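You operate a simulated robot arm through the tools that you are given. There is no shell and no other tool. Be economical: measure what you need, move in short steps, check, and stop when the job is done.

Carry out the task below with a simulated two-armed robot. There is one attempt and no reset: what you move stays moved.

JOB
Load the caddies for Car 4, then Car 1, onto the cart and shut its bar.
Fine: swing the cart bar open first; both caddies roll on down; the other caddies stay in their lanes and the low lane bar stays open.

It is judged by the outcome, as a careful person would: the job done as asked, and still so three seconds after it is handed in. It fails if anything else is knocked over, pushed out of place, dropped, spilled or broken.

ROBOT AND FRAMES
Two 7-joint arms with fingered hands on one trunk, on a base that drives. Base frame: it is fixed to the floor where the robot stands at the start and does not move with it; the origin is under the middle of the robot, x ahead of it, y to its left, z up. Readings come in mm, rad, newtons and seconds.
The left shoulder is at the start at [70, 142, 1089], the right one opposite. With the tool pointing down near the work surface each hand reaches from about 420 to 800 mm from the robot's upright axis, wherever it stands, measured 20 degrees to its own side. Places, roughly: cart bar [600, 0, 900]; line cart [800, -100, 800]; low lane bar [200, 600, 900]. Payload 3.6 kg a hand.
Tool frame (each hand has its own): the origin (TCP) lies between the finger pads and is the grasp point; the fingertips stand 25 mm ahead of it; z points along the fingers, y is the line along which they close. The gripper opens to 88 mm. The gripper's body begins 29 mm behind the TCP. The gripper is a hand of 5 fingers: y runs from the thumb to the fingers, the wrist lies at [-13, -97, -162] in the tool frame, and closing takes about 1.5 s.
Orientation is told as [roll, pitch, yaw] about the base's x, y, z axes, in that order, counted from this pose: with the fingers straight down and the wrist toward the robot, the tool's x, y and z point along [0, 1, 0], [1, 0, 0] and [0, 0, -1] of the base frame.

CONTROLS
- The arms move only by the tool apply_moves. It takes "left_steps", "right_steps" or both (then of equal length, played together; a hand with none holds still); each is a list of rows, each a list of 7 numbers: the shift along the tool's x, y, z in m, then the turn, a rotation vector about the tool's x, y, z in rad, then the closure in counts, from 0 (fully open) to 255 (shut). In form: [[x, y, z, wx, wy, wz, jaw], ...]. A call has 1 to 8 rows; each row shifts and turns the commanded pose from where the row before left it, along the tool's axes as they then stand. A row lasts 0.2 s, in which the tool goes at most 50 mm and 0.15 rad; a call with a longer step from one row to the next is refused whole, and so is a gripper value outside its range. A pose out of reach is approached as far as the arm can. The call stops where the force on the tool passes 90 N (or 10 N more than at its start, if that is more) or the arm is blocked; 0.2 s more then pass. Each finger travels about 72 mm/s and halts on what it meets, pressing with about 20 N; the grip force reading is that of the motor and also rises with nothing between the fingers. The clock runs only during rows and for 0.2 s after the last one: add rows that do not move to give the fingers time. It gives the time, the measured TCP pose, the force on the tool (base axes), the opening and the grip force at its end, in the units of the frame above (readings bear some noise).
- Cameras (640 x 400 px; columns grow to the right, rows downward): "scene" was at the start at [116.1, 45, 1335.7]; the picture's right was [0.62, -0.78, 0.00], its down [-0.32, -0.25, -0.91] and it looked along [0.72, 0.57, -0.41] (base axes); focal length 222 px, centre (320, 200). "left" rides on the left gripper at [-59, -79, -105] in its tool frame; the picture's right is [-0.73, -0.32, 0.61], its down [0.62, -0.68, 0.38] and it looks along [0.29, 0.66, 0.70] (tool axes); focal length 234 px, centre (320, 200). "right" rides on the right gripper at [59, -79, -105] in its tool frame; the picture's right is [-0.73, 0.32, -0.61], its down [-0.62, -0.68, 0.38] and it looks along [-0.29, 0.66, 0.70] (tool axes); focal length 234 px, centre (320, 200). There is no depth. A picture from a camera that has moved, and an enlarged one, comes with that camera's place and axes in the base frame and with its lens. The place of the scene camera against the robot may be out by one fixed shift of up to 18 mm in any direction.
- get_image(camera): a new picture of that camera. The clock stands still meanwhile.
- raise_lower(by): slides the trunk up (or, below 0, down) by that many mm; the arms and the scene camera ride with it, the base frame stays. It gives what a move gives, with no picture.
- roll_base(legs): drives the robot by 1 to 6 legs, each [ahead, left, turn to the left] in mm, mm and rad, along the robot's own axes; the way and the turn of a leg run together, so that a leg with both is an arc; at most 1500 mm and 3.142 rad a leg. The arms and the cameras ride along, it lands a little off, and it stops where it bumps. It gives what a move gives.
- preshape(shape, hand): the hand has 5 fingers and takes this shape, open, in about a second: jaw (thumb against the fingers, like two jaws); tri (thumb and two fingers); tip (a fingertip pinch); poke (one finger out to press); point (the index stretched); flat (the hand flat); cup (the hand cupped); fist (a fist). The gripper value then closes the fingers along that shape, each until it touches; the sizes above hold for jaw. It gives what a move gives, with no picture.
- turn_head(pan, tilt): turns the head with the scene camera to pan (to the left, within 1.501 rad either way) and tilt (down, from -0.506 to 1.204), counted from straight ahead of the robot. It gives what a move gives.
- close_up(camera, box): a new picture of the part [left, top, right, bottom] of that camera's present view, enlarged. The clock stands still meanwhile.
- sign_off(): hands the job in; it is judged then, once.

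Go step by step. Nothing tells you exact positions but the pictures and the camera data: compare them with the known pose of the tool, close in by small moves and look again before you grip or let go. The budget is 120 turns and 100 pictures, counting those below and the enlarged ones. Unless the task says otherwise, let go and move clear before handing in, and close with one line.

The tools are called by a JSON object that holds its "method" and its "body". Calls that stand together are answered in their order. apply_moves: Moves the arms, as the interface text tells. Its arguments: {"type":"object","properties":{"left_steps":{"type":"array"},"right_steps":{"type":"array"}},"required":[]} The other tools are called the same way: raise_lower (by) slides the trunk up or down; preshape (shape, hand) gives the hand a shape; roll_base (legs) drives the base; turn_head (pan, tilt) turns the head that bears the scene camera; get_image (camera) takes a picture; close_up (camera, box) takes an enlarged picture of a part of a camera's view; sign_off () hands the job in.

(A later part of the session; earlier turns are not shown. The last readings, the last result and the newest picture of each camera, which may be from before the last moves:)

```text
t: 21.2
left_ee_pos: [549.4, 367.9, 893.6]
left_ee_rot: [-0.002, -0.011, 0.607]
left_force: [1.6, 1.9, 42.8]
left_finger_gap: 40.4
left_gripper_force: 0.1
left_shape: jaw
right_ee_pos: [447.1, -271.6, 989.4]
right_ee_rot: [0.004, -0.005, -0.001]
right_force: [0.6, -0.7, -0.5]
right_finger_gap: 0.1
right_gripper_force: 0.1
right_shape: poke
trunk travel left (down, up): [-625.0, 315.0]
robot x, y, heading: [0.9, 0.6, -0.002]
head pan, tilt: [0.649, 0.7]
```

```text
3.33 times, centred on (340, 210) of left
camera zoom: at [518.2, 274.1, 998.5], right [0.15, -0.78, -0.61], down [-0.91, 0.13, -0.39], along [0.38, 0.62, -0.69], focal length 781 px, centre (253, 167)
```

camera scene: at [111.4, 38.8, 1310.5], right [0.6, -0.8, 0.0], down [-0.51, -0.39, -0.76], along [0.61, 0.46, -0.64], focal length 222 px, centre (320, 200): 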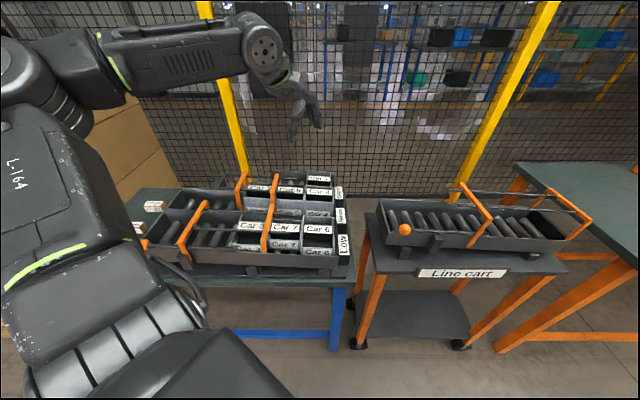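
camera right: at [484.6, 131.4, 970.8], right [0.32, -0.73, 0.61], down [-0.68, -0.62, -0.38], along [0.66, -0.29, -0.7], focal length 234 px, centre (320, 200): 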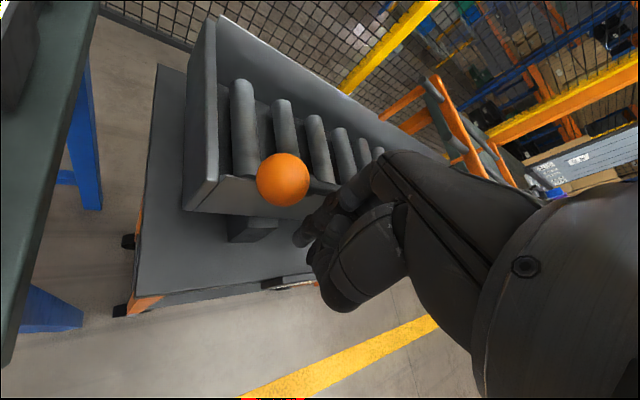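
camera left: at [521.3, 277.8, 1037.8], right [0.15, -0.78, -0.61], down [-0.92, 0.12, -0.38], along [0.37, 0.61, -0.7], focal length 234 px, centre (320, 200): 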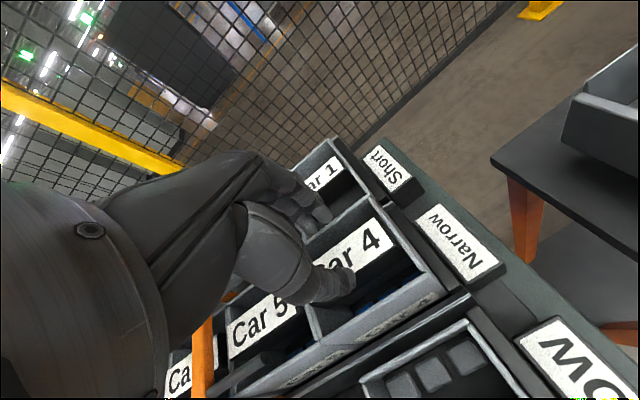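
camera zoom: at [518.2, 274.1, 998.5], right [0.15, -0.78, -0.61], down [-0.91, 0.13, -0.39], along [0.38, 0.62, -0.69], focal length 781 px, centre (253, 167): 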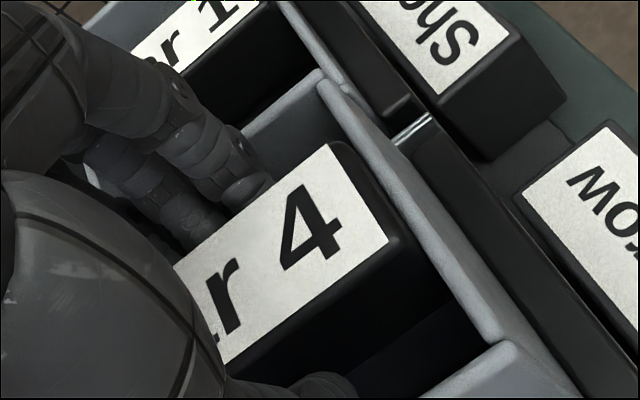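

The thumb tip seems to rest on the caddy's blue contents, so deeper isn't possible, but the pads overlap the handle by about 16 mm. I'll ease up to unload, close, and check the grip.

{"method": "apply_moves", "body": {"left_steps": [[0, 0, -0.012, 0, 0, 0, 130], [0, 0, 0, 0, 0, 0, 255], [0, 0, 0, 0, 0, 0, 255], [0, 0, 0, 0, 0, 0, 255], [0, 0, 0, 0, 0, 0, 255], [0, 0, 0, 0, 0, 0, 255]]}}

{"method": "close_up", "body": {"camera": "left", "box": [280, 150, 400, 270]}}

```text
t: 22.6
left_ee_pos: [552.3, 370.8, 899.5]
left_ee_rot: [0.001, 0.0, 0.608]
left_force: [-1.1, 0.5, -5.4]
left_finger_gap: 27.6
left_gripper_force: 20.3
left_shape: jaw
right_ee_pos: [451.9, -267.4, 985.9]
right_ee_rot: [0.0, 0.002, -0.001]
right_force: [0.4, 0.3, -0.2]
right_finger_gap: 0.3
right_gripper_force: 0.1
right_shape: poke
trunk travel left (down, up): [-625.0, 315.0]
robot x, y, heading: [2.6, -3.5, -0.0]
head pan, tilt: [0.649, 0.7]
```

```text
3.33 times, centred on (340, 210) of left
camera zoom: at [523.0, 277.7, 1004.3], right [0.15, -0.78, -0.61], down [-0.92, 0.12, -0.38], along [0.37, 0.61, -0.7], focal length 781 px, centre (253, 167)
```

zoom: 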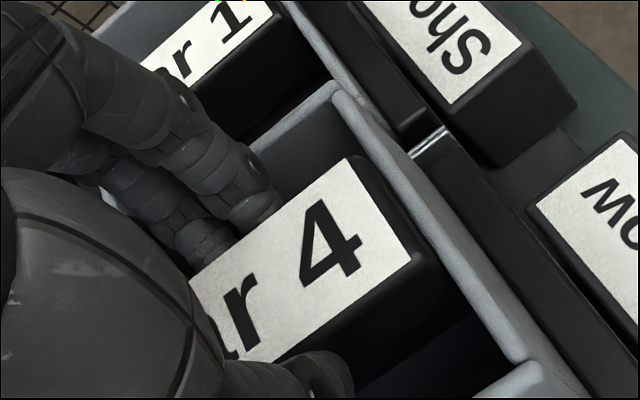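

The jaw has closed on a 27.6 mm handle. I'll lift slowly and check the load.

{"method": "apply_moves", "body": {"left_steps": [[0, 0, -0.01, 0, 0, 0, 255], [0, 0, -0.015, 0, 0, 0, 255], [0, 0, -0.015, 0, 0, 0, 255], [0, 0, 0, 0, 0, 0, 255]]}}

{"method": "close_up", "body": {"camera": "scene", "box": [250, 130, 370, 220]}}

{"method": "get_image", "body": {"camera": "left"}}

```text
t: 23.6
left_ee_pos: [553.3, 371.5, 938.8]
left_ee_rot: [0.0, -0.001, 0.606]
left_force: [-0.5, -1.1, -3.5]
left_finger_gap: 27.4
left_gripper_force: 19.2
left_shape: jaw
right_ee_pos: [453.0, -268.1, 985.9]
right_ee_rot: [0.0, 0.002, 0.001]
right_force: [-0.4, 0.2, -0.3]
right_finger_gap: 0.2
right_gripper_force: 0.1
right_shape: poke
trunk travel left (down, up): [-625.0, 315.0]
robot x, y, heading: [2.7, -1.1, -0.002]
head pan, tilt: [0.649, 0.7]
```

```text
4.44 times, centred on (310, 175) of scene
camera zoom: at [112.2, 39.3, 1310.4], right [0.6, -0.8, 0.0], down [-0.51, -0.39, -0.76], along [0.61, 0.46, -0.64], focal length 987 px, centre (364, 311)
```

zoom: 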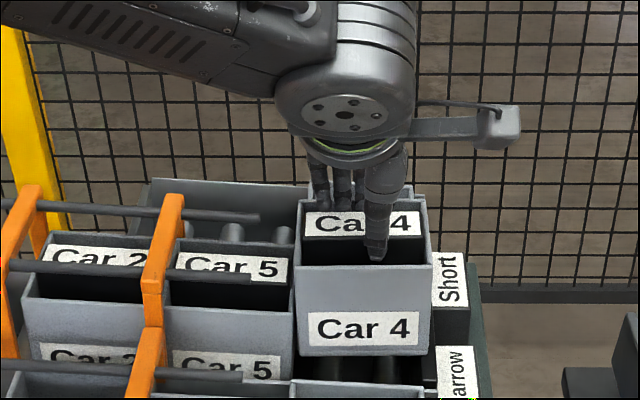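

```text
58 pictures are left
camera left: at [522.8, 278.0, 1044.0], right [0.15, -0.78, -0.61], down [-0.92, 0.12, -0.38], along [0.37, 0.61, -0.7], focal length 234 px, centre (320, 200)
```

left: 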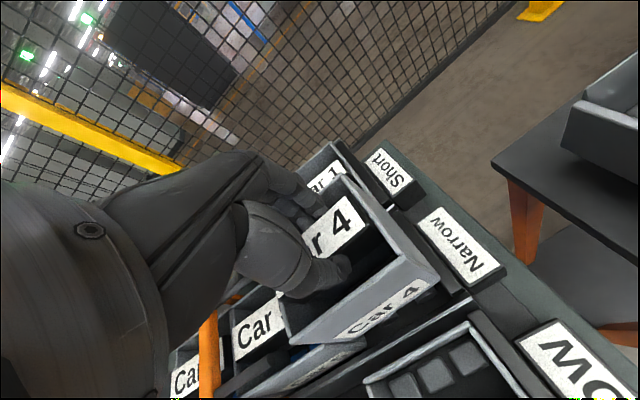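

Car 4 is lifted level and light. I'll raise it clear, then carry it toward the cart bay.

{"method": "apply_moves", "body": {"left_steps": [[0, 0, -0.025, 0, 0, 0, 255], [0, 0, -0.03, 0, 0, 0, 255], [0, 0, -0.03, 0, 0, 0, 255], [-0.02, 0, 0, 0, 0, 0, 255], [-0.03, -0.005, 0, 0, 0, 0, 255], [-0.035, -0.005, 0, 0, 0, 0, 255], [-0.035, -0.005, 0, 0, 0, 0, 255], [-0.03, -0.005, 0, 0, 0, 0, 255]]}}

{"method": "apply_moves", "body": {"left_steps": [[-0.03, -0.008, 0, 0, 0, 0, 255], [-0.03, -0.008, 0, 0, 0, 0, 255], [-0.03, -0.008, 0, 0, 0, 0, 255], [-0.025, -0.006, 0, 0, 0, 0, 255], [-0.014, 0, 0, 0, 0, 0, 255], [0, 0, 0, 0, 0, 0, 255]]}}

{"method": "turn_head", "body": {"pan": 0.3, "tilt": 0.75}}

{"method": "get_image", "body": {"camera": "scene"}}

{"method": "get_image", "body": {"camera": "left"}}

```text
t: 25.4
left_ee_pos: [625.0, 237.4, 1023.2]
left_ee_rot: [-0.001, 0.001, 0.607]
left_force: [-0.4, -0.5, -3.6]
left_finger_gap: 27.5
left_gripper_force: 19.9
left_shape: jaw
right_ee_pos: [453.8, -268.9, 985.2]
right_ee_rot: [0.001, 0.002, 0.0]
right_force: [0.3, -0.4, 0.1]
right_finger_gap: 0.0
right_gripper_force: 0.1
right_shape: poke
trunk travel left (down, up): [-625.0, 315.0]
robot x, y, heading: [1.7, 3.8, -0.001]
head pan, tilt: [0.649, 0.7]
```

```text
t: 26.8
left_ee_pos: [615.6, 196.4, 1004.7]
left_ee_rot: [-0.003, 0.001, 0.607]
left_force: [-0.3, -0.1, -3.2]
left_finger_gap: 27.6
left_gripper_force: 19.5
left_shape: jaw
left hand out of reach, approached as far as the arm can: row 1, 2, 3, 4, 5
right_ee_pos: [452.9, -269.0, 984.0]
right_ee_rot: [0.0, 0.001, 0.0]
right_force: [0.7, 0.5, 0.5]
right_finger_gap: 0.0
right_gripper_force: 0.1
right_shape: poke
trunk travel left (down, up): [-625.0, 315.0]
robot x, y, heading: [-0.1, -0.7, -0.002]
head pan, tilt: [0.649, 0.7]
```

```text
t: 27.6
left_ee_pos: [614.3, 195.4, 1006.8]
left_ee_rot: [-0.003, 0.001, 0.605]
left_force: [-0.1, -0.6, -3.1]
left_finger_gap: 27.7
left_gripper_force: 20.3
left_shape: jaw
right_ee_pos: [452.3, -269.5, 985.5]
right_ee_rot: [-0.001, 0.002, -0.001]
right_force: [0.0, -0.1, -0.2]
right_finger_gap: 0.0
right_gripper_force: 0.1
right_shape: poke
trunk travel left (down, up): [-625.0, 315.0]
robot x, y, heading: [0.8, -3.3, 0.003]
head pan, tilt: [0.3, 0.75]
```

```text
57 pictures are left
camera scene: at [123.5, 12.4, 1306.2], right [0.3, -0.95, 0.0], down [-0.65, -0.2, -0.73], along [0.7, 0.22, -0.68], focal length 222 px, centre (320, 200)
```

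scene: 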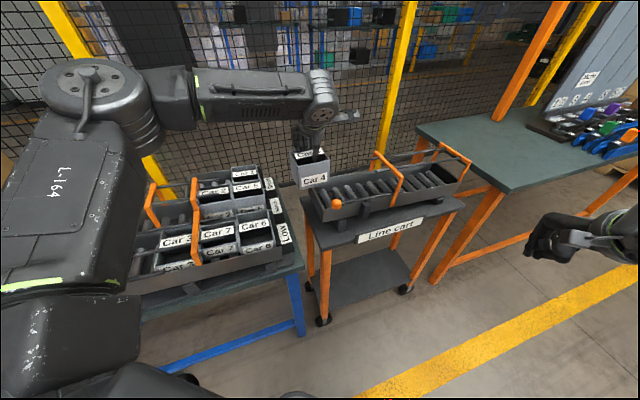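

```text
56 pictures are left
camera left: at [584.2, 103.0, 1110.2], right [0.15, -0.78, -0.6], down [-0.91, 0.12, -0.38], along [0.38, 0.61, -0.7], focal length 234 px, centre (320, 200)
```

left: 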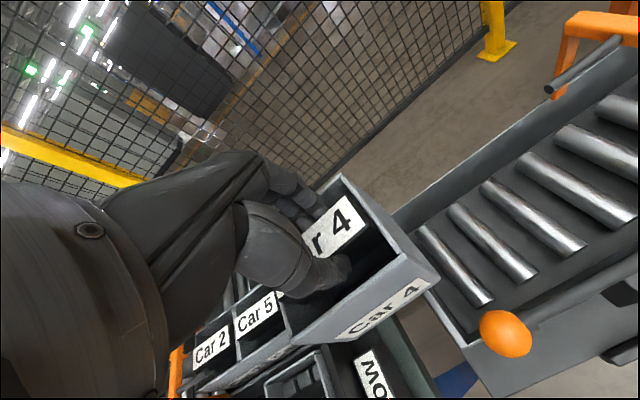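

The arm is at its reach limit for this yaw, so the base must move about 105 mm parallel to the lanes. First I'll back the hand command into reach and raise the trunk slightly.

{"method": "apply_moves", "body": {"left_steps": [[0.03, 0.005, 0, 0, 0, 0, 255], [0.03, 0.005, 0, 0, 0, 0, 255], [0.03, 0.005, 0, 0, 0, 0, 255], [0, 0, 0, 0, 0, 0, 255]]}}

{"method": "raise_lower", "body": {"by": 30}}

```text
t: 28.6
left_ee_pos: [576.2, 278.0, 1004.9]
left_ee_rot: [0.001, 0.001, 0.607]
left_force: [-0.2, 0.3, -4.4]
left_finger_gap: 27.6
left_gripper_force: 20.6
left_shape: jaw
right_ee_pos: [451.9, -269.1, 984.9]
right_ee_rot: [-0.001, 0.001, 0.002]
right_force: [0.4, 0.1, 0.0]
right_finger_gap: 0.1
right_gripper_force: 0.0
right_shape: poke
trunk travel left (down, up): [-625.0, 315.0]
robot x, y, heading: [-1.1, -0.1, -0.001]
head pan, tilt: [0.3, 0.75]
```

```text
t: 29.4
left_ee_pos: [575.8, 278.2, 1034.6]
left_ee_rot: [0.0, 0.001, 0.606]
left_force: [1.3, -0.3, -4.0]
left_finger_gap: 27.7
left_gripper_force: 20.1
left_shape: jaw
right_ee_pos: [452.5, -269.7, 1016.6]
right_ee_rot: [0.0, 0.002, 0.001]
right_force: [-0.9, 0.8, -0.9]
right_finger_gap: 0.2
right_gripper_force: 0.0
right_shape: poke
trunk travel left (down, up): [-655.0, 285.0]
robot x, y, heading: [0.9, -6.6, -0.0]
head pan, tilt: [0.3, 0.75]
```

The command was clamped, so I have full control. I'll drive the base (95, -165) along the lanes, carrying the caddy over the bay.

{"method": "roll_base", "body": {"legs": [[48, -82, 0], [47, -83, 0]]}}

{"method": "get_image", "body": {"camera": "scene"}}

{"method": "get_image", "body": {"camera": "left"}}

```text
t: 31.2
left_ee_pos: [671.7, 112.9, 1034.6]
left_ee_rot: [0.0, 0.001, 0.605]
left_force: [0.1, -1.2, -3.9]
left_finger_gap: 27.5
left_gripper_force: 20.4
left_shape: jaw
right_ee_pos: [547.6, -434.0, 1016.4]
right_ee_rot: [0.0, 0.003, -0.002]
right_force: [0.9, -0.3, -0.4]
right_finger_gap: 0.0
right_gripper_force: 0.1
right_shape: poke
trunk travel left (down, up): [-655.0, 285.0]
robot x, y, heading: [95.2, -165.8, -0.002]
head pan, tilt: [0.3, 0.75]
```

```text
55 pictures are left
camera scene: at [219.7, -152.3, 1336.1], right [0.29, -0.96, 0.0], down [-0.65, -0.2, -0.73], along [0.7, 0.21, -0.68], focal length 222 px, centre (320, 200)
```

scene: 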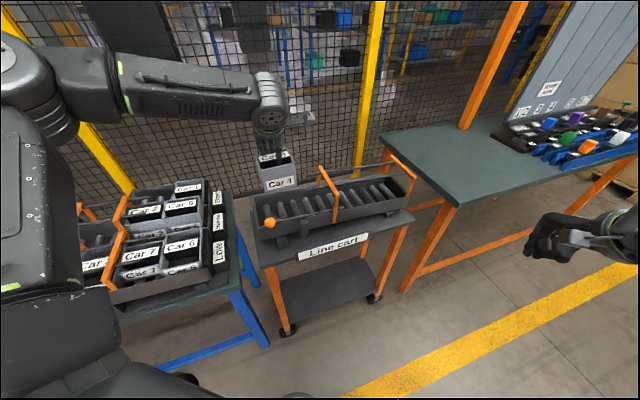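

```text
54 pictures are left
camera left: at [642.0, 19.4, 1139.0], right [0.15, -0.78, -0.61], down [-0.92, 0.12, -0.38], along [0.37, 0.61, -0.7], focal length 234 px, centre (320, 200)
```

left: 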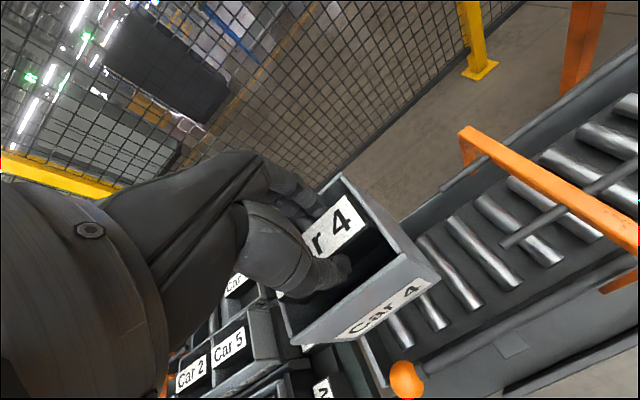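

The caddy is over the bay area. I'll zoom to measure where it sits relative to the cart walls.

{"method": "close_up", "body": {"camera": "left", "box": [320, 100, 640, 400]}}

{"method": "close_up", "body": {"camera": "scene", "box": [230, 120, 430, 270]}}

```text
1.33 times, centred on (480, 250) of left
camera zoom: at [642.0, 19.4, 1139.0], right [0.15, -0.78, -0.61], down [-0.92, 0.12, -0.38], along [0.37, 0.61, -0.7], focal length 312 px, centre (107, 133)
```

zoom: 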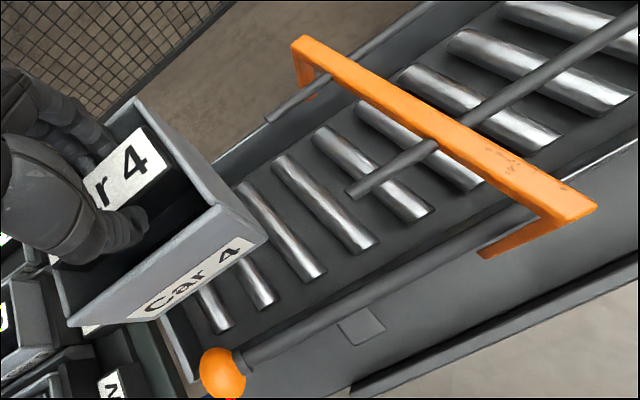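

```text
2.67 times, centred on (330, 195) of scene
camera zoom: at [219.7, -152.3, 1336.1], right [0.29, -0.96, 0.0], down [-0.65, -0.2, -0.73], along [0.7, 0.21, -0.68], focal length 592 px, centre (293, 213)
```

zoom: 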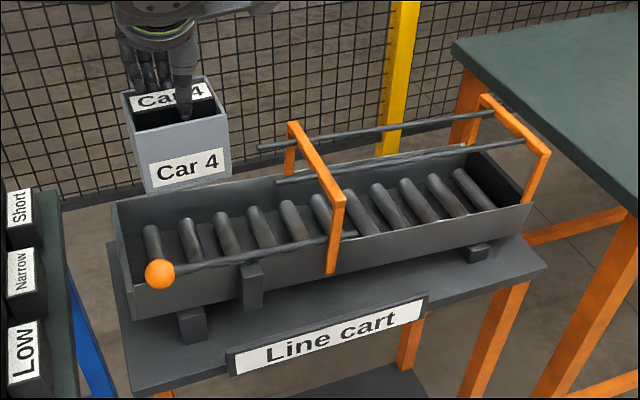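

The caddy is centred in the lane (n about 615 vs. mid 617) and clear of the frame. I'll lower it in steps, watching the force.

{"method": "apply_moves", "body": {"left_steps": [[0, 0, 0.03, 0, 0, 0, 255], [0, 0, 0.03, 0, 0, 0, 255], [0, 0, 0.02, 0, 0, 0, 255], [0, 0, 0.01, 0, 0, 0, 255], [0, 0, 0, 0, 0, 0, 255]]}}

{"method": "close_up", "body": {"camera": "scene", "box": [230, 120, 430, 270]}}

{"method": "close_up", "body": {"camera": "left", "box": [280, 140, 520, 380]}}

```text
t: 32.4
left_ee_pos: [671.8, 113.4, 944.5]
left_ee_rot: [0.0, 0.002, 0.608]
left_force: [0.2, 1.3, -3.1]
left_finger_gap: 27.5
left_gripper_force: 19.9
left_shape: jaw
right_ee_pos: [547.0, -433.0, 1016.0]
right_ee_rot: [-0.001, 0.002, -0.003]
right_force: [0.5, 0.5, -0.2]
right_finger_gap: 0.0
right_gripper_force: 0.1
right_shape: poke
trunk travel left (down, up): [-655.0, 285.0]
robot x, y, heading: [96.1, -163.0, 0.001]
head pan, tilt: [0.3, 0.75]
```

```text
2.67 times, centred on (330, 195) of scene
camera zoom: at [219.4, -152.1, 1336.2], right [0.29, -0.96, 0.0], down [-0.65, -0.2, -0.73], along [0.7, 0.21, -0.68], focal length 592 px, centre (293, 213)
```

zoom: 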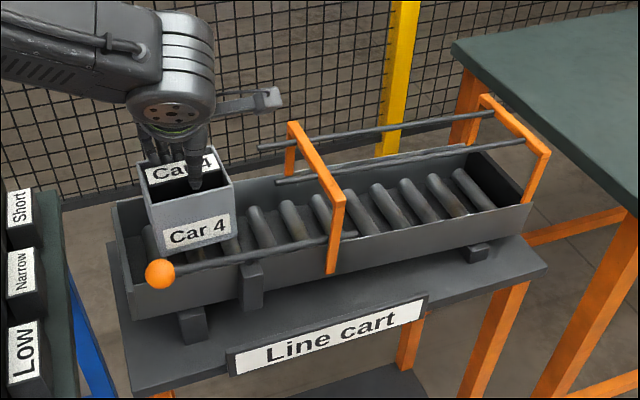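

```text
1.67 times, centred on (400, 260) of left
camera zoom: at [642.1, 19.9, 1049.0], right [0.15, -0.78, -0.61], down [-0.92, 0.12, -0.38], along [0.37, 0.61, -0.7], focal length 390 px, centre (187, 100)
```

zoom: 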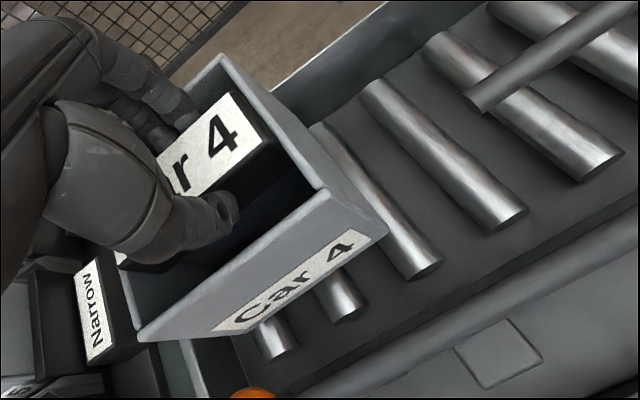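

It hangs well between the walls and clear of the end. Lowering on toward the rollers.

{"method": "apply_moves", "body": {"left_steps": [[0, 0, 0.01, 0, 0, 0, 255], [0, 0, 0.007, 0, 0, 0, 255], [0, 0, 0, 0, 0, 0, 255]]}}

{"method": "apply_moves", "body": {"left_steps": [[0, 0, 0.006, 0, 0, 0, 255], [0, 0, 0, 0, 0, 0, 255]]}}

{"method": "close_up", "body": {"camera": "left", "box": [280, 140, 520, 380]}}

```text
t: 33.2
left_ee_pos: [672.8, 114.2, 928.4]
left_ee_rot: [-0.001, 0.001, 0.607]
left_force: [0.8, 0.7, -3.0]
left_finger_gap: 27.6
left_gripper_force: 20.2
left_shape: jaw
right_ee_pos: [548.6, -433.5, 1014.2]
right_ee_rot: [0.001, 0.0, -0.003]
right_force: [0.6, 0.0, 0.2]
right_finger_gap: 0.1
right_gripper_force: 0.2
right_shape: poke
trunk travel left (down, up): [-655.0, 285.0]
robot x, y, heading: [94.0, -162.7, -0.005]
head pan, tilt: [0.3, 0.75]
```

```text
t: 33.8
left_ee_pos: [670.7, 111.9, 922.2]
left_ee_rot: [0.0, 0.002, 0.607]
left_force: [1.0, -0.1, -3.8]
left_finger_gap: 27.6
left_gripper_force: 19.7
left_shape: jaw
right_ee_pos: [547.5, -434.4, 1015.4]
right_ee_rot: [0.0, 0.003, -0.003]
right_force: [0.2, 0.9, -0.8]
right_finger_gap: 0.0
right_gripper_force: 0.0
right_shape: poke
trunk travel left (down, up): [-655.0, 285.0]
robot x, y, heading: [96.0, -165.7, -0.006]
head pan, tilt: [0.3, 0.75]
```

```text
1.67 times, centred on (400, 260) of left
camera zoom: at [641.8, 19.7, 1026.2], right [0.15, -0.78, -0.61], down [-0.92, 0.12, -0.38], along [0.37, 0.61, -0.7], focal length 390 px, centre (187, 100)
```

zoom: 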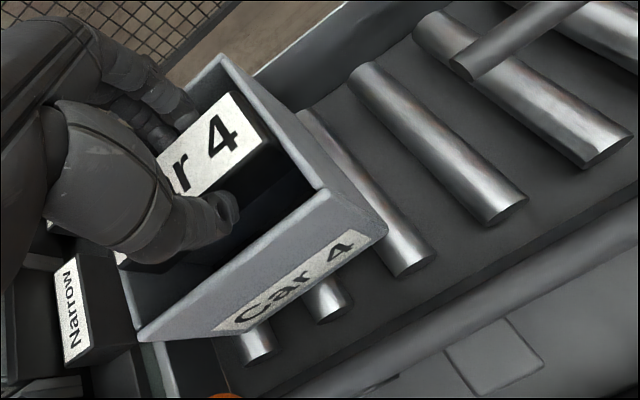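

Still hanging freely. Continuing down in small steps.

{"method": "apply_moves", "body": {"left_steps": [[0, 0, 0.005, 0, 0, 0, 255], [0, 0, 0.003, 0, 0, 0, 255], [0, 0, 0, 0, 0, 0, 255]]}}

{"method": "apply_moves", "body": {"left_steps": [[0, 0, 0.004, 0, 0, 0, 255], [0, 0, 0, 0, 0, 0, 255]]}}

{"method": "apply_moves", "body": {"left_steps": [[0, 0, 0.004, 0, 0, 0, 255], [0, 0, 0, 0, 0, 0, 255]]}}

{"method": "close_up", "body": {"camera": "scene", "box": [230, 120, 430, 270]}}

```text
t: 34.6
left_ee_pos: [671.9, 111.9, 914.9]
left_ee_rot: [-0.001, -0.001, 0.606]
left_force: [1.1, -0.4, 1.5]
left_finger_gap: 27.5
left_gripper_force: 20.0
left_shape: jaw
right_ee_pos: [547.2, -433.6, 1016.2]
right_ee_rot: [-0.001, 0.0, -0.001]
right_force: [0.4, 0.1, -0.6]
right_finger_gap: 0.0
right_gripper_force: 0.1
right_shape: poke
trunk travel left (down, up): [-655.0, 285.0]
robot x, y, heading: [95.0, -164.0, -0.001]
head pan, tilt: [0.3, 0.75]
```

```text
t: 35.2
left_ee_pos: [671.1, 112.3, 913.2]
left_ee_rot: [-0.002, -0.004, 0.604]
left_force: [3.9, 0.9, 16.6]
left_finger_gap: 28.0
left_gripper_force: 20.2
left_shape: jaw
right_ee_pos: [545.2, -434.9, 1016.2]
right_ee_rot: [0.002, -0.003, -0.002]
right_force: [0.2, 0.4, -0.2]
right_finger_gap: 0.0
right_gripper_force: 0.0
right_shape: poke
trunk travel left (down, up): [-655.0, 285.0]
robot x, y, heading: [95.2, -165.1, -0.003]
head pan, tilt: [0.3, 0.75]
```

```text
t: 35.8
left_ee_pos: [668.9, 109.7, 910.3]
left_ee_rot: [-0.005, -0.006, 0.607]
left_force: [6.9, 0.6, 37.1]
left_finger_gap: 30.6
left_gripper_force: 20.1
left_shape: jaw
right_ee_pos: [544.4, -436.9, 1016.8]
right_ee_rot: [0.002, -0.004, -0.005]
right_force: [0.2, 0.5, 0.0]
right_finger_gap: 0.0
right_gripper_force: 0.0
right_shape: poke
trunk travel left (down, up): [-655.0, 285.0]
robot x, y, heading: [99.3, -163.4, 0.0]
head pan, tilt: [0.3, 0.75]
```

```text
2.67 times, centred on (330, 195) of scene
camera zoom: at [214.2, -155.0, 1337.1], right [0.29, -0.96, 0.0], down [-0.65, -0.2, -0.73], along [0.7, 0.22, -0.68], focal length 592 px, centre (293, 213)
```

zoom: 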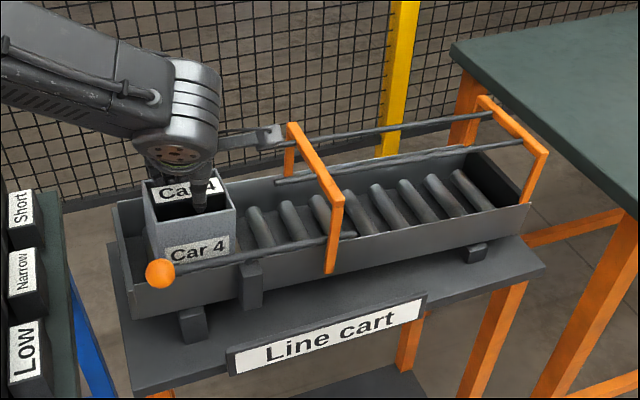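

The caddy is seated on the rollers. I'll unload, open the jaw modestly, then raise straight up so it can roll.

{"method": "apply_moves", "body": {"left_steps": [[0, 0, -0.008, 0, 0, 0, 255], [0, 0, 0, 0, 0, 0, 125], [0, 0, 0, 0, 0, 0, 125], [0, 0, -0.01, 0, 0, 0, 125], [0, 0, -0.02, 0, 0, 0, 125], [0, 0, -0.03, 0, 0, 0, 125], [0, 0, -0.03, 0, 0, 0, 125]]}}

{"method": "close_up", "body": {"camera": "scene", "box": [230, 120, 430, 270]}}

```text
t: 37.4
left_ee_pos: [669.4, 112.7, 1004.8]
left_ee_rot: [0.0, 0.001, 0.604]
left_force: [0.2, 0.7, 0.4]
left_finger_gap: 44.8
left_gripper_force: 0.1
left_shape: jaw
right_ee_pos: [546.5, -435.2, 1015.7]
right_ee_rot: [0.001, -0.001, -0.003]
right_force: [-0.6, -0.4, 0.0]
right_finger_gap: 0.2
right_gripper_force: 0.1
right_shape: poke
trunk travel left (down, up): [-655.0, 285.0]
robot x, y, heading: [93.3, -167.1, -0.001]
head pan, tilt: [0.3, 0.75]
```

```text
2.67 times, centred on (330, 195) of scene
camera zoom: at [218.0, -152.4, 1336.3], right [0.29, -0.96, 0.0], down [-0.65, -0.2, -0.73], along [0.7, 0.21, -0.68], focal length 592 px, centre (293, 213)
```

zoom: 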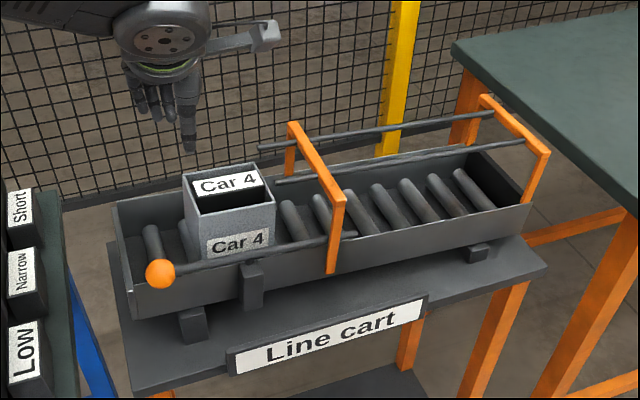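

Car 4 is free and rolling downhill. I'll drive back toward the rack for Car 1 and check both.

{"method": "roll_base", "body": {"legs": [[-47, 83, 0], [-48, 82, 0]]}}

{"method": "get_image", "body": {"camera": "scene"}}

{"method": "get_image", "body": {"camera": "left"}}

```text
t: 39.3
left_ee_pos: [577.9, 278.4, 1004.1]
left_ee_rot: [-0.001, 0.0, 0.603]
left_force: [0.2, 0.8, 0.3]
left_finger_gap: 44.3
left_gripper_force: 0.2
left_shape: jaw
right_ee_pos: [453.9, -268.6, 1016.4]
right_ee_rot: [0.001, 0.0, -0.002]
right_force: [-0.1, 0.2, -0.4]
right_finger_gap: 0.1
right_gripper_force: 0.0
right_shape: poke
trunk travel left (down, up): [-655.0, 285.0]
robot x, y, heading: [6.5, 0.3, -0.009]
head pan, tilt: [0.3, 0.75]
```

```text
46 pictures are left
camera scene: at [125.6, 13.7, 1336.3], right [0.29, -0.96, 0.0], down [-0.65, -0.2, -0.73], along [0.7, 0.21, -0.68], focal length 222 px, centre (320, 200)
```

scene: 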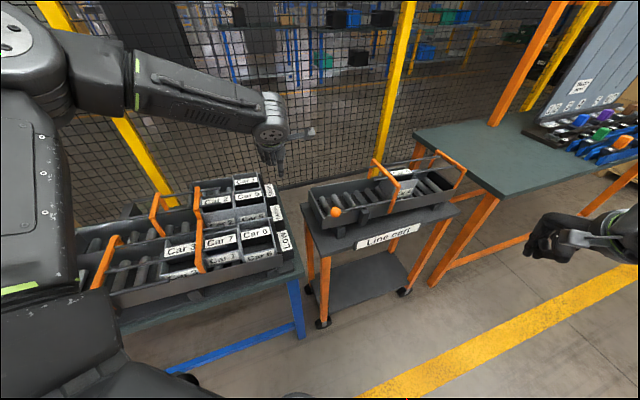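

```text
45 pictures are left
camera left: at [547.1, 184.7, 1109.0], right [0.15, -0.78, -0.61], down [-0.92, 0.13, -0.38], along [0.38, 0.61, -0.7], focal length 234 px, centre (320, 200)
```

left: 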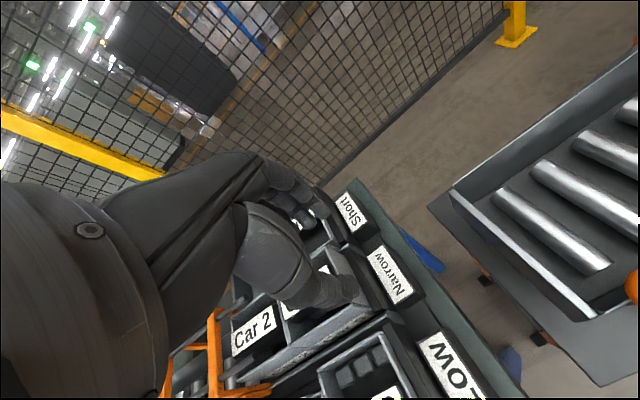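

{"method": "close_up", "body": {"camera": "scene", "box": [300, 140, 470, 250]}}

{"method": "close_up", "body": {"camera": "scene", "box": [140, 160, 310, 290]}}

```text
3.64 times, centred on (385, 195) of scene
camera zoom: at [125.6, 13.7, 1336.3], right [0.29, -0.96, 0.0], down [-0.65, -0.2, -0.73], along [0.7, 0.21, -0.68], focal length 807 px, centre (84, 218)
```

zoom: 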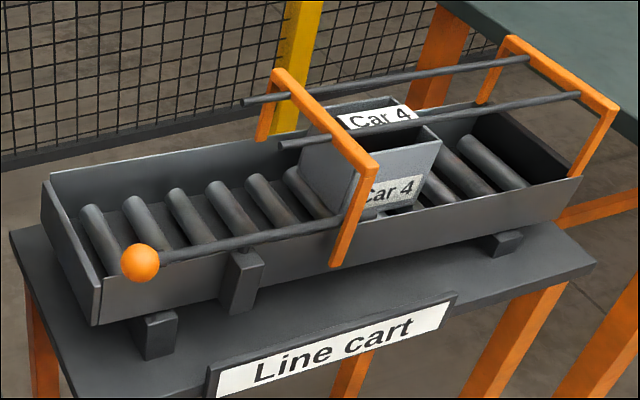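

```text
3.08 times, centred on (225, 225) of scene
camera zoom: at [125.6, 13.7, 1336.3], right [0.29, -0.96, 0.0], down [-0.65, -0.2, -0.73], along [0.7, 0.21, -0.68], focal length 683 px, centre (612, 123)
```

zoom: 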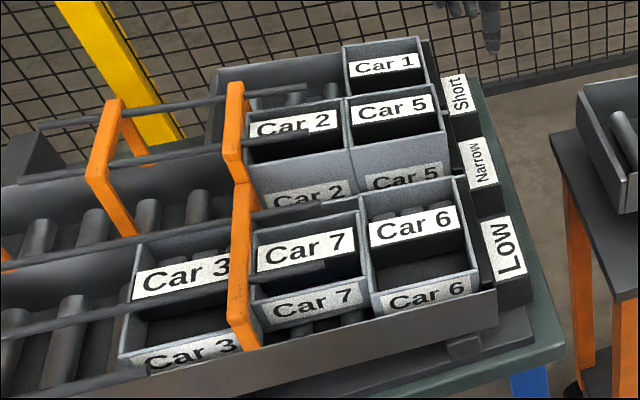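

Car 4 is rolling on under the guides, and Car 5 and Car 2 have simply closed up in their lane. Car 1's handle is near (646, 455, 844), so I'll drive a bit closer to the rack.

{"method": "roll_base", "body": {"legs": [[35, 25, 0], [33, 26, 0.009]]}}

{"method": "apply_moves", "body": {"left_steps": [[0.03, 0.01, 0, 0, 0, 0, 125], [0.03, 0.01, 0, 0, 0, 0, 125], [0.03, 0.01, 0, 0, 0, 0, 125], [0, 0.0, 0, 0, 0, 0, 125]]}}

{"method": "get_image", "body": {"camera": "left"}}

```text
t: 40.6
left_ee_pos: [640.7, 330.8, 1006.9]
left_ee_rot: [0.001, -0.003, 0.613]
left_force: [-0.8, 0.1, -0.1]
left_finger_gap: 44.4
left_gripper_force: 0.0
left_shape: jaw
right_ee_pos: [521.2, -217.3, 1015.8]
right_ee_rot: [0.001, -0.001, 0.004]
right_force: [-0.1, 0.0, -0.2]
right_finger_gap: 0.0
right_gripper_force: 0.2
right_shape: poke
trunk travel left (down, up): [-655.0, 285.0]
robot x, y, heading: [70.3, 49.6, 0.007]
head pan, tilt: [0.3, 0.75]
```

```text
t: 41.6
left_ee_pos: [615.8, 424.5, 1005.0]
left_ee_rot: [-0.002, 0.0, 0.612]
left_force: [-0.9, 0.2, -0.2]
left_finger_gap: 44.5
left_gripper_force: 0.0
left_shape: jaw
right_ee_pos: [522.4, -215.2, 1015.8]
right_ee_rot: [0.002, 0.0, 0.003]
right_force: [0.9, 0.0, -0.6]
right_finger_gap: 0.0
right_gripper_force: 0.1
right_shape: poke
trunk travel left (down, up): [-655.0, 285.0]
robot x, y, heading: [71.9, 53.1, 0.005]
head pan, tilt: [0.3, 0.75]
```

```text
42 pictures are left
camera left: at [585.3, 330.7, 1109.3], right [0.15, -0.78, -0.61], down [-0.92, 0.12, -0.38], along [0.37, 0.61, -0.7], focal length 234 px, centre (320, 200)
```

left: 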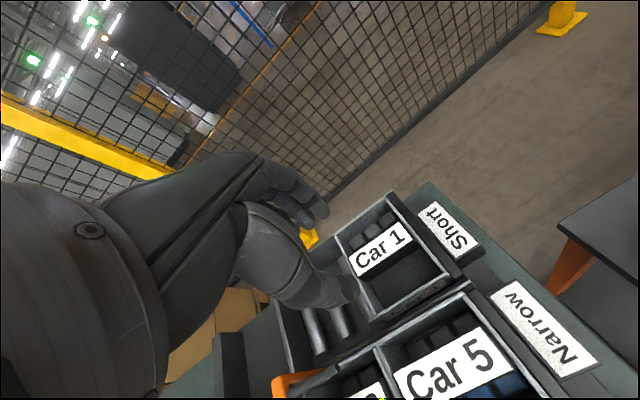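

Car 1's handle is confirmed near (645, 452, 844). I'll move above it and descend for a close check.

{"method": "apply_moves", "body": {"left_steps": [[0, 0.021, 0.02, 0, 0, 0, 135], [0, 0.02, 0.03, 0, 0, 0, 140], [0, 0, 0.03, 0, 0, 0, 140], [0, 0, 0.02, 0, 0, 0, 140], [0, 0, 0, 0, 0, 0, 140]]}}

{"method": "close_up", "body": {"camera": "left", "box": [250, 140, 450, 340]}}

{"method": "turn_head", "body": {"pan": 0.65, "tilt": 0.7}}

{"method": "get_image", "body": {"camera": "scene"}}

```text
t: 42.9
left_ee_pos: [649.6, 448.2, 904.1]
left_ee_rot: [0.0, -0.001, 0.612]
left_force: [0.5, 0.5, -0.6]
left_finger_gap: 40.1
left_gripper_force: 0.0
left_shape: jaw
right_ee_pos: [522.7, -213.9, 1015.1]
right_ee_rot: [-0.001, 0.002, 0.004]
right_force: [0.0, 0.7, 0.4]
right_finger_gap: 0.0
right_gripper_force: 0.1
right_shape: poke
trunk travel left (down, up): [-655.0, 285.0]
robot x, y, heading: [68.8, 53.1, 0.001]
head pan, tilt: [0.3, 0.75]
```

```text
2.00 times, centred on (350, 240) of left
camera zoom: at [619.4, 354.3, 1007.6], right [0.15, -0.78, -0.61], down [-0.92, 0.12, -0.38], along [0.37, 0.61, -0.7], focal length 468 px, centre (260, 120)
```

zoom: 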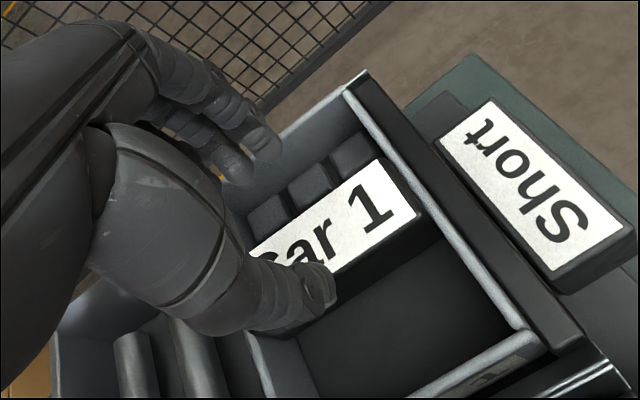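

```text
t: 43.7
left_ee_pos: [648.5, 447.3, 902.4]
left_ee_rot: [0.0, -0.001, 0.613]
left_force: [0.4, 0.1, -0.2]
left_finger_gap: 39.6
left_gripper_force: 0.0
left_shape: jaw
right_ee_pos: [524.3, -214.5, 1015.4]
right_ee_rot: [-0.002, 0.0, 0.005]
right_force: [-1.0, 0.0, -0.8]
right_finger_gap: 0.0
right_gripper_force: 0.0
right_shape: poke
trunk travel left (down, up): [-655.0, 285.0]
robot x, y, heading: [69.4, 49.8, 0.005]
head pan, tilt: [0.649, 0.7]
```

```text
40 pictures are left
camera scene: at [181.6, 91.8, 1340.5], right [0.61, -0.79, 0.0], down [-0.51, -0.39, -0.76], along [0.61, 0.47, -0.64], focal length 222 px, centre (320, 200)
```

scene: 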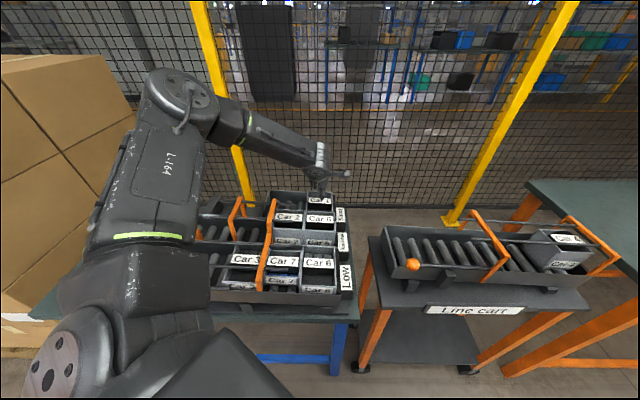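

Car 4 has reached the bottom of the cart lane. Over Car 1 I need about 3 mm more outward, then I'll descend gently.

{"method": "apply_moves", "body": {"left_steps": [[0, 0.0035, 0.015, 0, 0, 0, 140], [0, 0, 0.015, 0, 0, 0, 140], [0, 0, 0.008, 0, 0, 0, 140], [0, 0, 0, 0, 0, 0, 140]]}}

{"method": "close_up", "body": {"camera": "left", "box": [270, 140, 420, 290]}}

```text
t: 44.7
left_ee_pos: [651.9, 449.5, 865.7]
left_ee_rot: [0.0, -0.001, 0.614]
left_force: [0.1, -0.3, -0.2]
left_finger_gap: 40.2
left_gripper_force: 0.1
left_shape: jaw
right_ee_pos: [522.9, -214.6, 1014.4]
right_ee_rot: [-0.001, 0.0, 0.004]
right_force: [0.5, -0.7, 0.4]
right_finger_gap: 0.2
right_gripper_force: 0.1
right_shape: poke
trunk travel left (down, up): [-655.0, 285.0]
robot x, y, heading: [69.1, 54.7, 0.004]
head pan, tilt: [0.649, 0.7]
```

```text
2.67 times, centred on (345, 215) of left
camera zoom: at [622.4, 355.8, 969.5], right [0.15, -0.78, -0.61], down [-0.92, 0.12, -0.38], along [0.37, 0.61, -0.7], focal length 624 px, centre (253, 160)
```

zoom: 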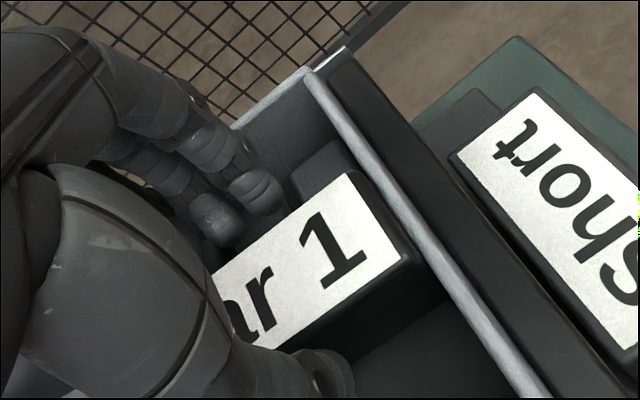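

{"method": "apply_moves", "body": {"left_steps": [[0, 0, 0.004, 0, 0, 0, 140], [0, 0, 0, 0, 0, 0, 140]]}}

{"method": "apply_moves", "body": {"left_steps": [[0, 0, 0.004, 0, 0, 0, 140], [0, 0, 0, 0, 0, 0, 140]]}}

{"method": "apply_moves", "body": {"left_steps": [[0, 0, 0.003, 0, 0, 0, 140], [0, 0, 0, 0, 0, 0, 140]]}}

```text
t: 45.3
left_ee_pos: [652.0, 449.5, 861.8]
left_ee_rot: [0.0, 0.0, 0.613]
left_force: [-0.8, -0.1, 0.4]
left_finger_gap: 40.0
left_gripper_force: 0.0
left_shape: jaw
right_ee_pos: [523.9, -214.6, 1016.0]
right_ee_rot: [-0.001, 0.0, 0.005]
right_force: [-0.6, 0.0, 0.1]
right_finger_gap: 0.1
right_gripper_force: 0.1
right_shape: poke
trunk travel left (down, up): [-655.0, 285.0]
robot x, y, heading: [70.3, 56.8, 0.005]
head pan, tilt: [0.649, 0.7]
```

```text
t: 45.9
left_ee_pos: [651.8, 448.1, 858.4]
left_ee_rot: [0.0, -0.001, 0.612]
left_force: [-0.8, 0.5, 0.1]
left_finger_gap: 40.0
left_gripper_force: 0.0
left_shape: jaw
right_ee_pos: [522.7, -214.1, 1014.9]
right_ee_rot: [0.001, -0.001, 0.003]
right_force: [0.6, -0.3, 0.1]
right_finger_gap: 0.1
right_gripper_force: 0.0
right_shape: poke
trunk travel left (down, up): [-655.0, 285.0]
robot x, y, heading: [68.3, 48.1, 0.008]
head pan, tilt: [0.649, 0.7]
```

```text
t: 46.5
left_ee_pos: [652.8, 450.1, 853.9]
left_ee_rot: [-0.001, -0.001, 0.614]
left_force: [0.5, 0.2, -0.7]
left_finger_gap: 40.1
left_gripper_force: 0.0
left_shape: jaw
right_ee_pos: [525.1, -215.4, 1015.9]
right_ee_rot: [0.002, -0.001, 0.004]
right_force: [-0.5, -0.1, 0.3]
right_finger_gap: 0.2
right_gripper_force: 0.1
right_shape: poke
trunk travel left (down, up): [-655.0, 285.0]
robot x, y, heading: [65.4, 52.9, 0.004]
head pan, tilt: [0.649, 0.7]
```

No contact yet at 854. Two more small steps, then close.

{"method": "apply_moves", "body": {"left_steps": [[0, 0, 0.003, 0, 0, 0, 140], [0, 0, 0, 0, 0, 0, 140]]}}

{"method": "close_up", "body": {"camera": "left", "box": [270, 140, 420, 290]}}

```text
t: 47.1
left_ee_pos: [651.2, 449.4, 852.4]
left_ee_rot: [-0.001, 0.0, 0.611]
left_force: [-0.2, 0.0, -0.3]
left_finger_gap: 40.1
left_gripper_force: 0.0
left_shape: jaw
right_ee_pos: [523.9, -214.3, 1015.8]
right_ee_rot: [0.0, 0.0, 0.004]
right_force: [-0.9, -0.4, 0.4]
right_finger_gap: 0.2
right_gripper_force: 0.0
right_shape: poke
trunk travel left (down, up): [-655.0, 285.0]
robot x, y, heading: [70.2, 52.8, 0.003]
head pan, tilt: [0.649, 0.7]
```

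```text
2.67 times, centred on (345, 215) of left
camera zoom: at [622.6, 355.8, 956.4], right [0.15, -0.78, -0.61], down [-0.92, 0.12, -0.38], along [0.37, 0.61, -0.7], focal length 624 px, centre (253, 160)
```

zoom: 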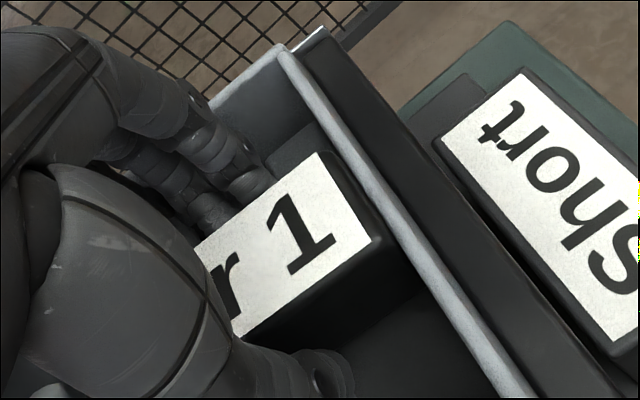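

The fingers straddle the handle to about the same depth as before. Closing now.

{"method": "apply_moves", "body": {"left_steps": [[0, 0, 0.002, 0, 0, 0, 200], [0, 0, 0, 0, 0, 0, 255], [0, 0, 0, 0, 0, 0, 255], [0, 0, 0, 0, 0, 0, 255], [0, 0, 0, 0, 0, 0, 255]]}}

{"method": "apply_moves", "body": {"left_steps": [[0, 0, -0.01, 0, 0, 0, 255], [0, 0, -0.015, 0, 0, 0, 255], [0, 0, -0.015, 0, 0, 0, 255], [0, 0, 0, 0, 0, 0, 255]]}}

{"method": "close_up", "body": {"camera": "scene", "box": [250, 160, 370, 250]}}

```text
t: 48.3
left_ee_pos: [651.4, 449.2, 851.2]
left_ee_rot: [-0.001, -0.001, 0.612]
left_force: [-2.5, -1.1, 1.8]
left_finger_gap: 24.3
left_gripper_force: 19.6
left_shape: jaw
right_ee_pos: [522.8, -214.8, 1017.2]
right_ee_rot: [0.001, -0.001, 0.004]
right_force: [0.6, 0.4, 0.0]
right_finger_gap: 0.0
right_gripper_force: 0.0
right_shape: poke
trunk travel left (down, up): [-655.0, 285.0]
robot x, y, heading: [70.5, 54.1, 0.005]
head pan, tilt: [0.649, 0.7]
```

```text
t: 49.3
left_ee_pos: [653.7, 448.2, 889.0]
left_ee_rot: [0.001, 0.001, 0.612]
left_force: [0.5, -1.3, -4.4]
left_finger_gap: 24.1
left_gripper_force: 20.4
left_shape: jaw
right_ee_pos: [524.2, -214.0, 1016.1]
right_ee_rot: [-0.001, 0.002, 0.003]
right_force: [0.2, 0.5, -0.8]
right_finger_gap: 0.0
right_gripper_force: 0.1
right_shape: poke
trunk travel left (down, up): [-655.0, 285.0]
robot x, y, heading: [69.3, 50.8, 0.001]
head pan, tilt: [0.649, 0.7]
```

```text
4.44 times, centred on (310, 205) of scene
camera zoom: at [182.2, 92.4, 1340.4], right [0.61, -0.79, 0.0], down [-0.51, -0.39, -0.76], along [0.61, 0.47, -0.64], focal length 987 px, centre (364, 178)
```

zoom: 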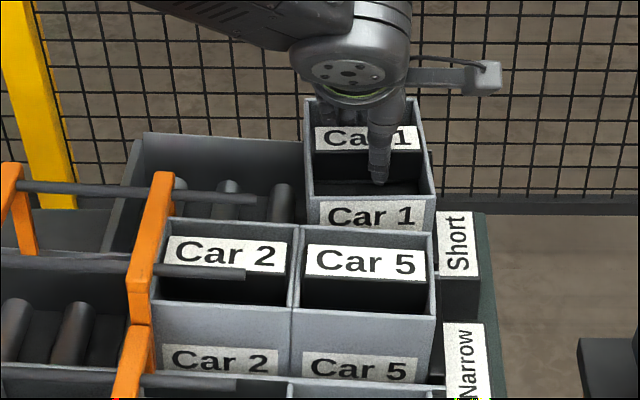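

Car 1 is held and lifted. I'll raise it well clear, bring the hand back to the comfortable carry pose, then drive to the cart.

{"method": "apply_moves", "body": {"left_steps": [[0, 0, -0.03, 0, 0, 0, 255], [0, 0, -0.035, 0, 0, 0, 255], [0, 0, -0.035, 0, 0, 0, 255], [0, 0, -0.025, 0, 0, 0, 255], [-0.023, -0.018, 0, 0, 0, 0, 255], [-0.024, -0.018, 0, 0, 0, 0, 255], [-0.023, -0.018, 0, 0, 0, 0, 255], [-0.023, -0.018, 0, 0, 0, 0, 255]]}}

{"method": "get_image", "body": {"camera": "scene"}}

```text
t: 51.1
left_ee_pos: [647.8, 330.5, 1015.1]
left_ee_rot: [0.0, -0.001, 0.614]
left_force: [0.1, 0.0, -4.5]
left_finger_gap: 23.9
left_gripper_force: 20.3
left_shape: jaw
right_ee_pos: [523.9, -216.6, 1015.3]
right_ee_rot: [0.002, 0.002, 0.004]
right_force: [-0.4, -0.3, -0.1]
right_finger_gap: 0.1
right_gripper_force: 0.0
right_shape: poke
trunk travel left (down, up): [-655.0, 285.0]
robot x, y, heading: [70.0, 50.8, 0.001]
head pan, tilt: [0.649, 0.7]
```

```text
36 pictures are left
camera scene: at [182.5, 90.5, 1340.4], right [0.61, -0.79, 0.0], down [-0.51, -0.39, -0.76], along [0.61, 0.47, -0.64], focal length 222 px, centre (320, 200)
```

scene: 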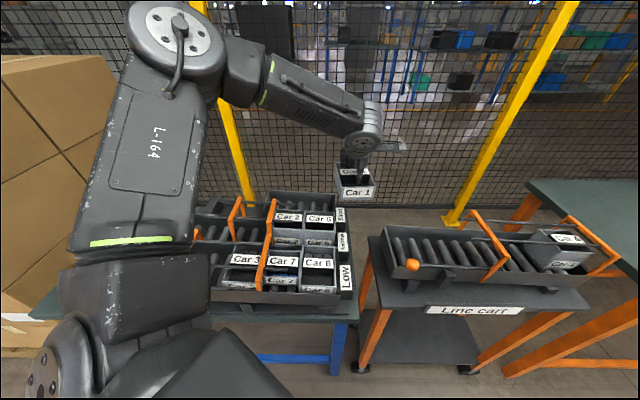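

Car 1 is held level. Driving to put it over the cart bay.

{"method": "roll_base", "body": {"legs": [[8, -72, 0], [8, -72, 0], [8, -73, 0]]}}

{"method": "turn_head", "body": {"pan": 0.3, "tilt": 0.75}}

{"method": "close_up", "body": {"camera": "scene", "box": [230, 120, 430, 270]}}

{"method": "get_image", "body": {"camera": "left"}}

```text
t: 53.4
left_ee_pos: [674.2, 114.6, 1015.0]
left_ee_rot: [-0.001, 0.001, 0.613]
left_force: [-0.4, 0.3, -4.3]
left_finger_gap: 24.1
left_gripper_force: 20.6
left_shape: jaw
right_ee_pos: [551.0, -431.2, 1015.7]
right_ee_rot: [0.0, 0.001, 0.004]
right_force: [-0.1, -0.1, -0.3]
right_finger_gap: 0.0
right_gripper_force: 0.1
right_shape: poke
trunk travel left (down, up): [-655.0, 285.0]
robot x, y, heading: [97.7, -167.0, 0.008]
head pan, tilt: [0.649, 0.7]
```

```text
t: 54.2
left_ee_pos: [673.4, 115.0, 1015.9]
left_ee_rot: [0.001, 0.002, 0.614]
left_force: [0.0, 0.3, -3.9]
left_finger_gap: 23.8
left_gripper_force: 20.8
left_shape: jaw
right_ee_pos: [547.9, -431.2, 1015.9]
right_ee_rot: [0.001, 0.001, 0.003]
right_force: [0.1, 0.0, -0.6]
right_finger_gap: 0.0
right_gripper_force: 0.0
right_shape: poke
trunk travel left (down, up): [-655.0, 285.0]
robot x, y, heading: [94.0, -162.5, 0.005]
head pan, tilt: [0.3, 0.75]
```

```text
2.67 times, centred on (330, 195) of scene
camera zoom: at [218.5, -150.7, 1336.2], right [0.3, -0.95, 0.0], down [-0.65, -0.21, -0.73], along [0.7, 0.22, -0.68], focal length 592 px, centre (293, 213)
```

zoom: 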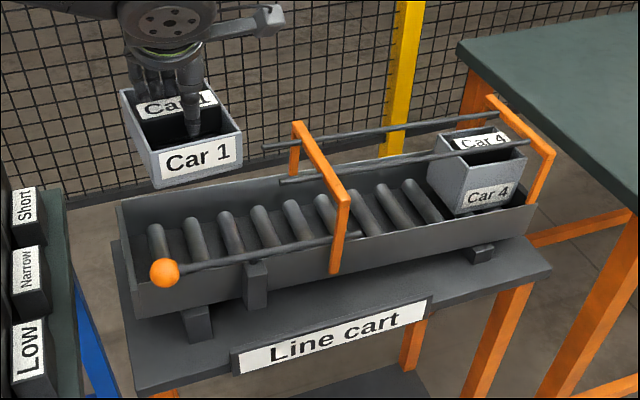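

```text
34 pictures are left
camera left: at [643.5, 21.8, 1119.6], right [0.15, -0.78, -0.61], down [-0.92, 0.12, -0.38], along [0.37, 0.61, -0.7], focal length 234 px, centre (320, 200)
```

left: 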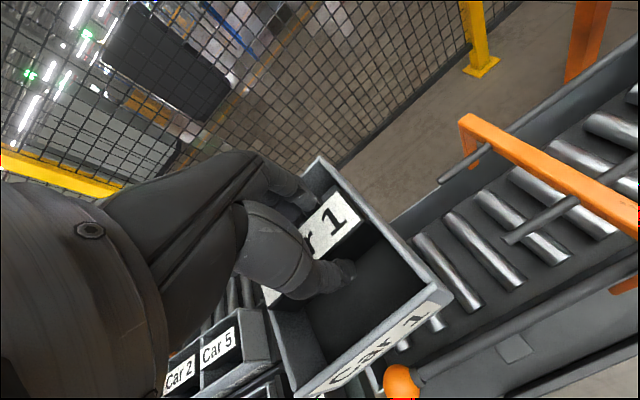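

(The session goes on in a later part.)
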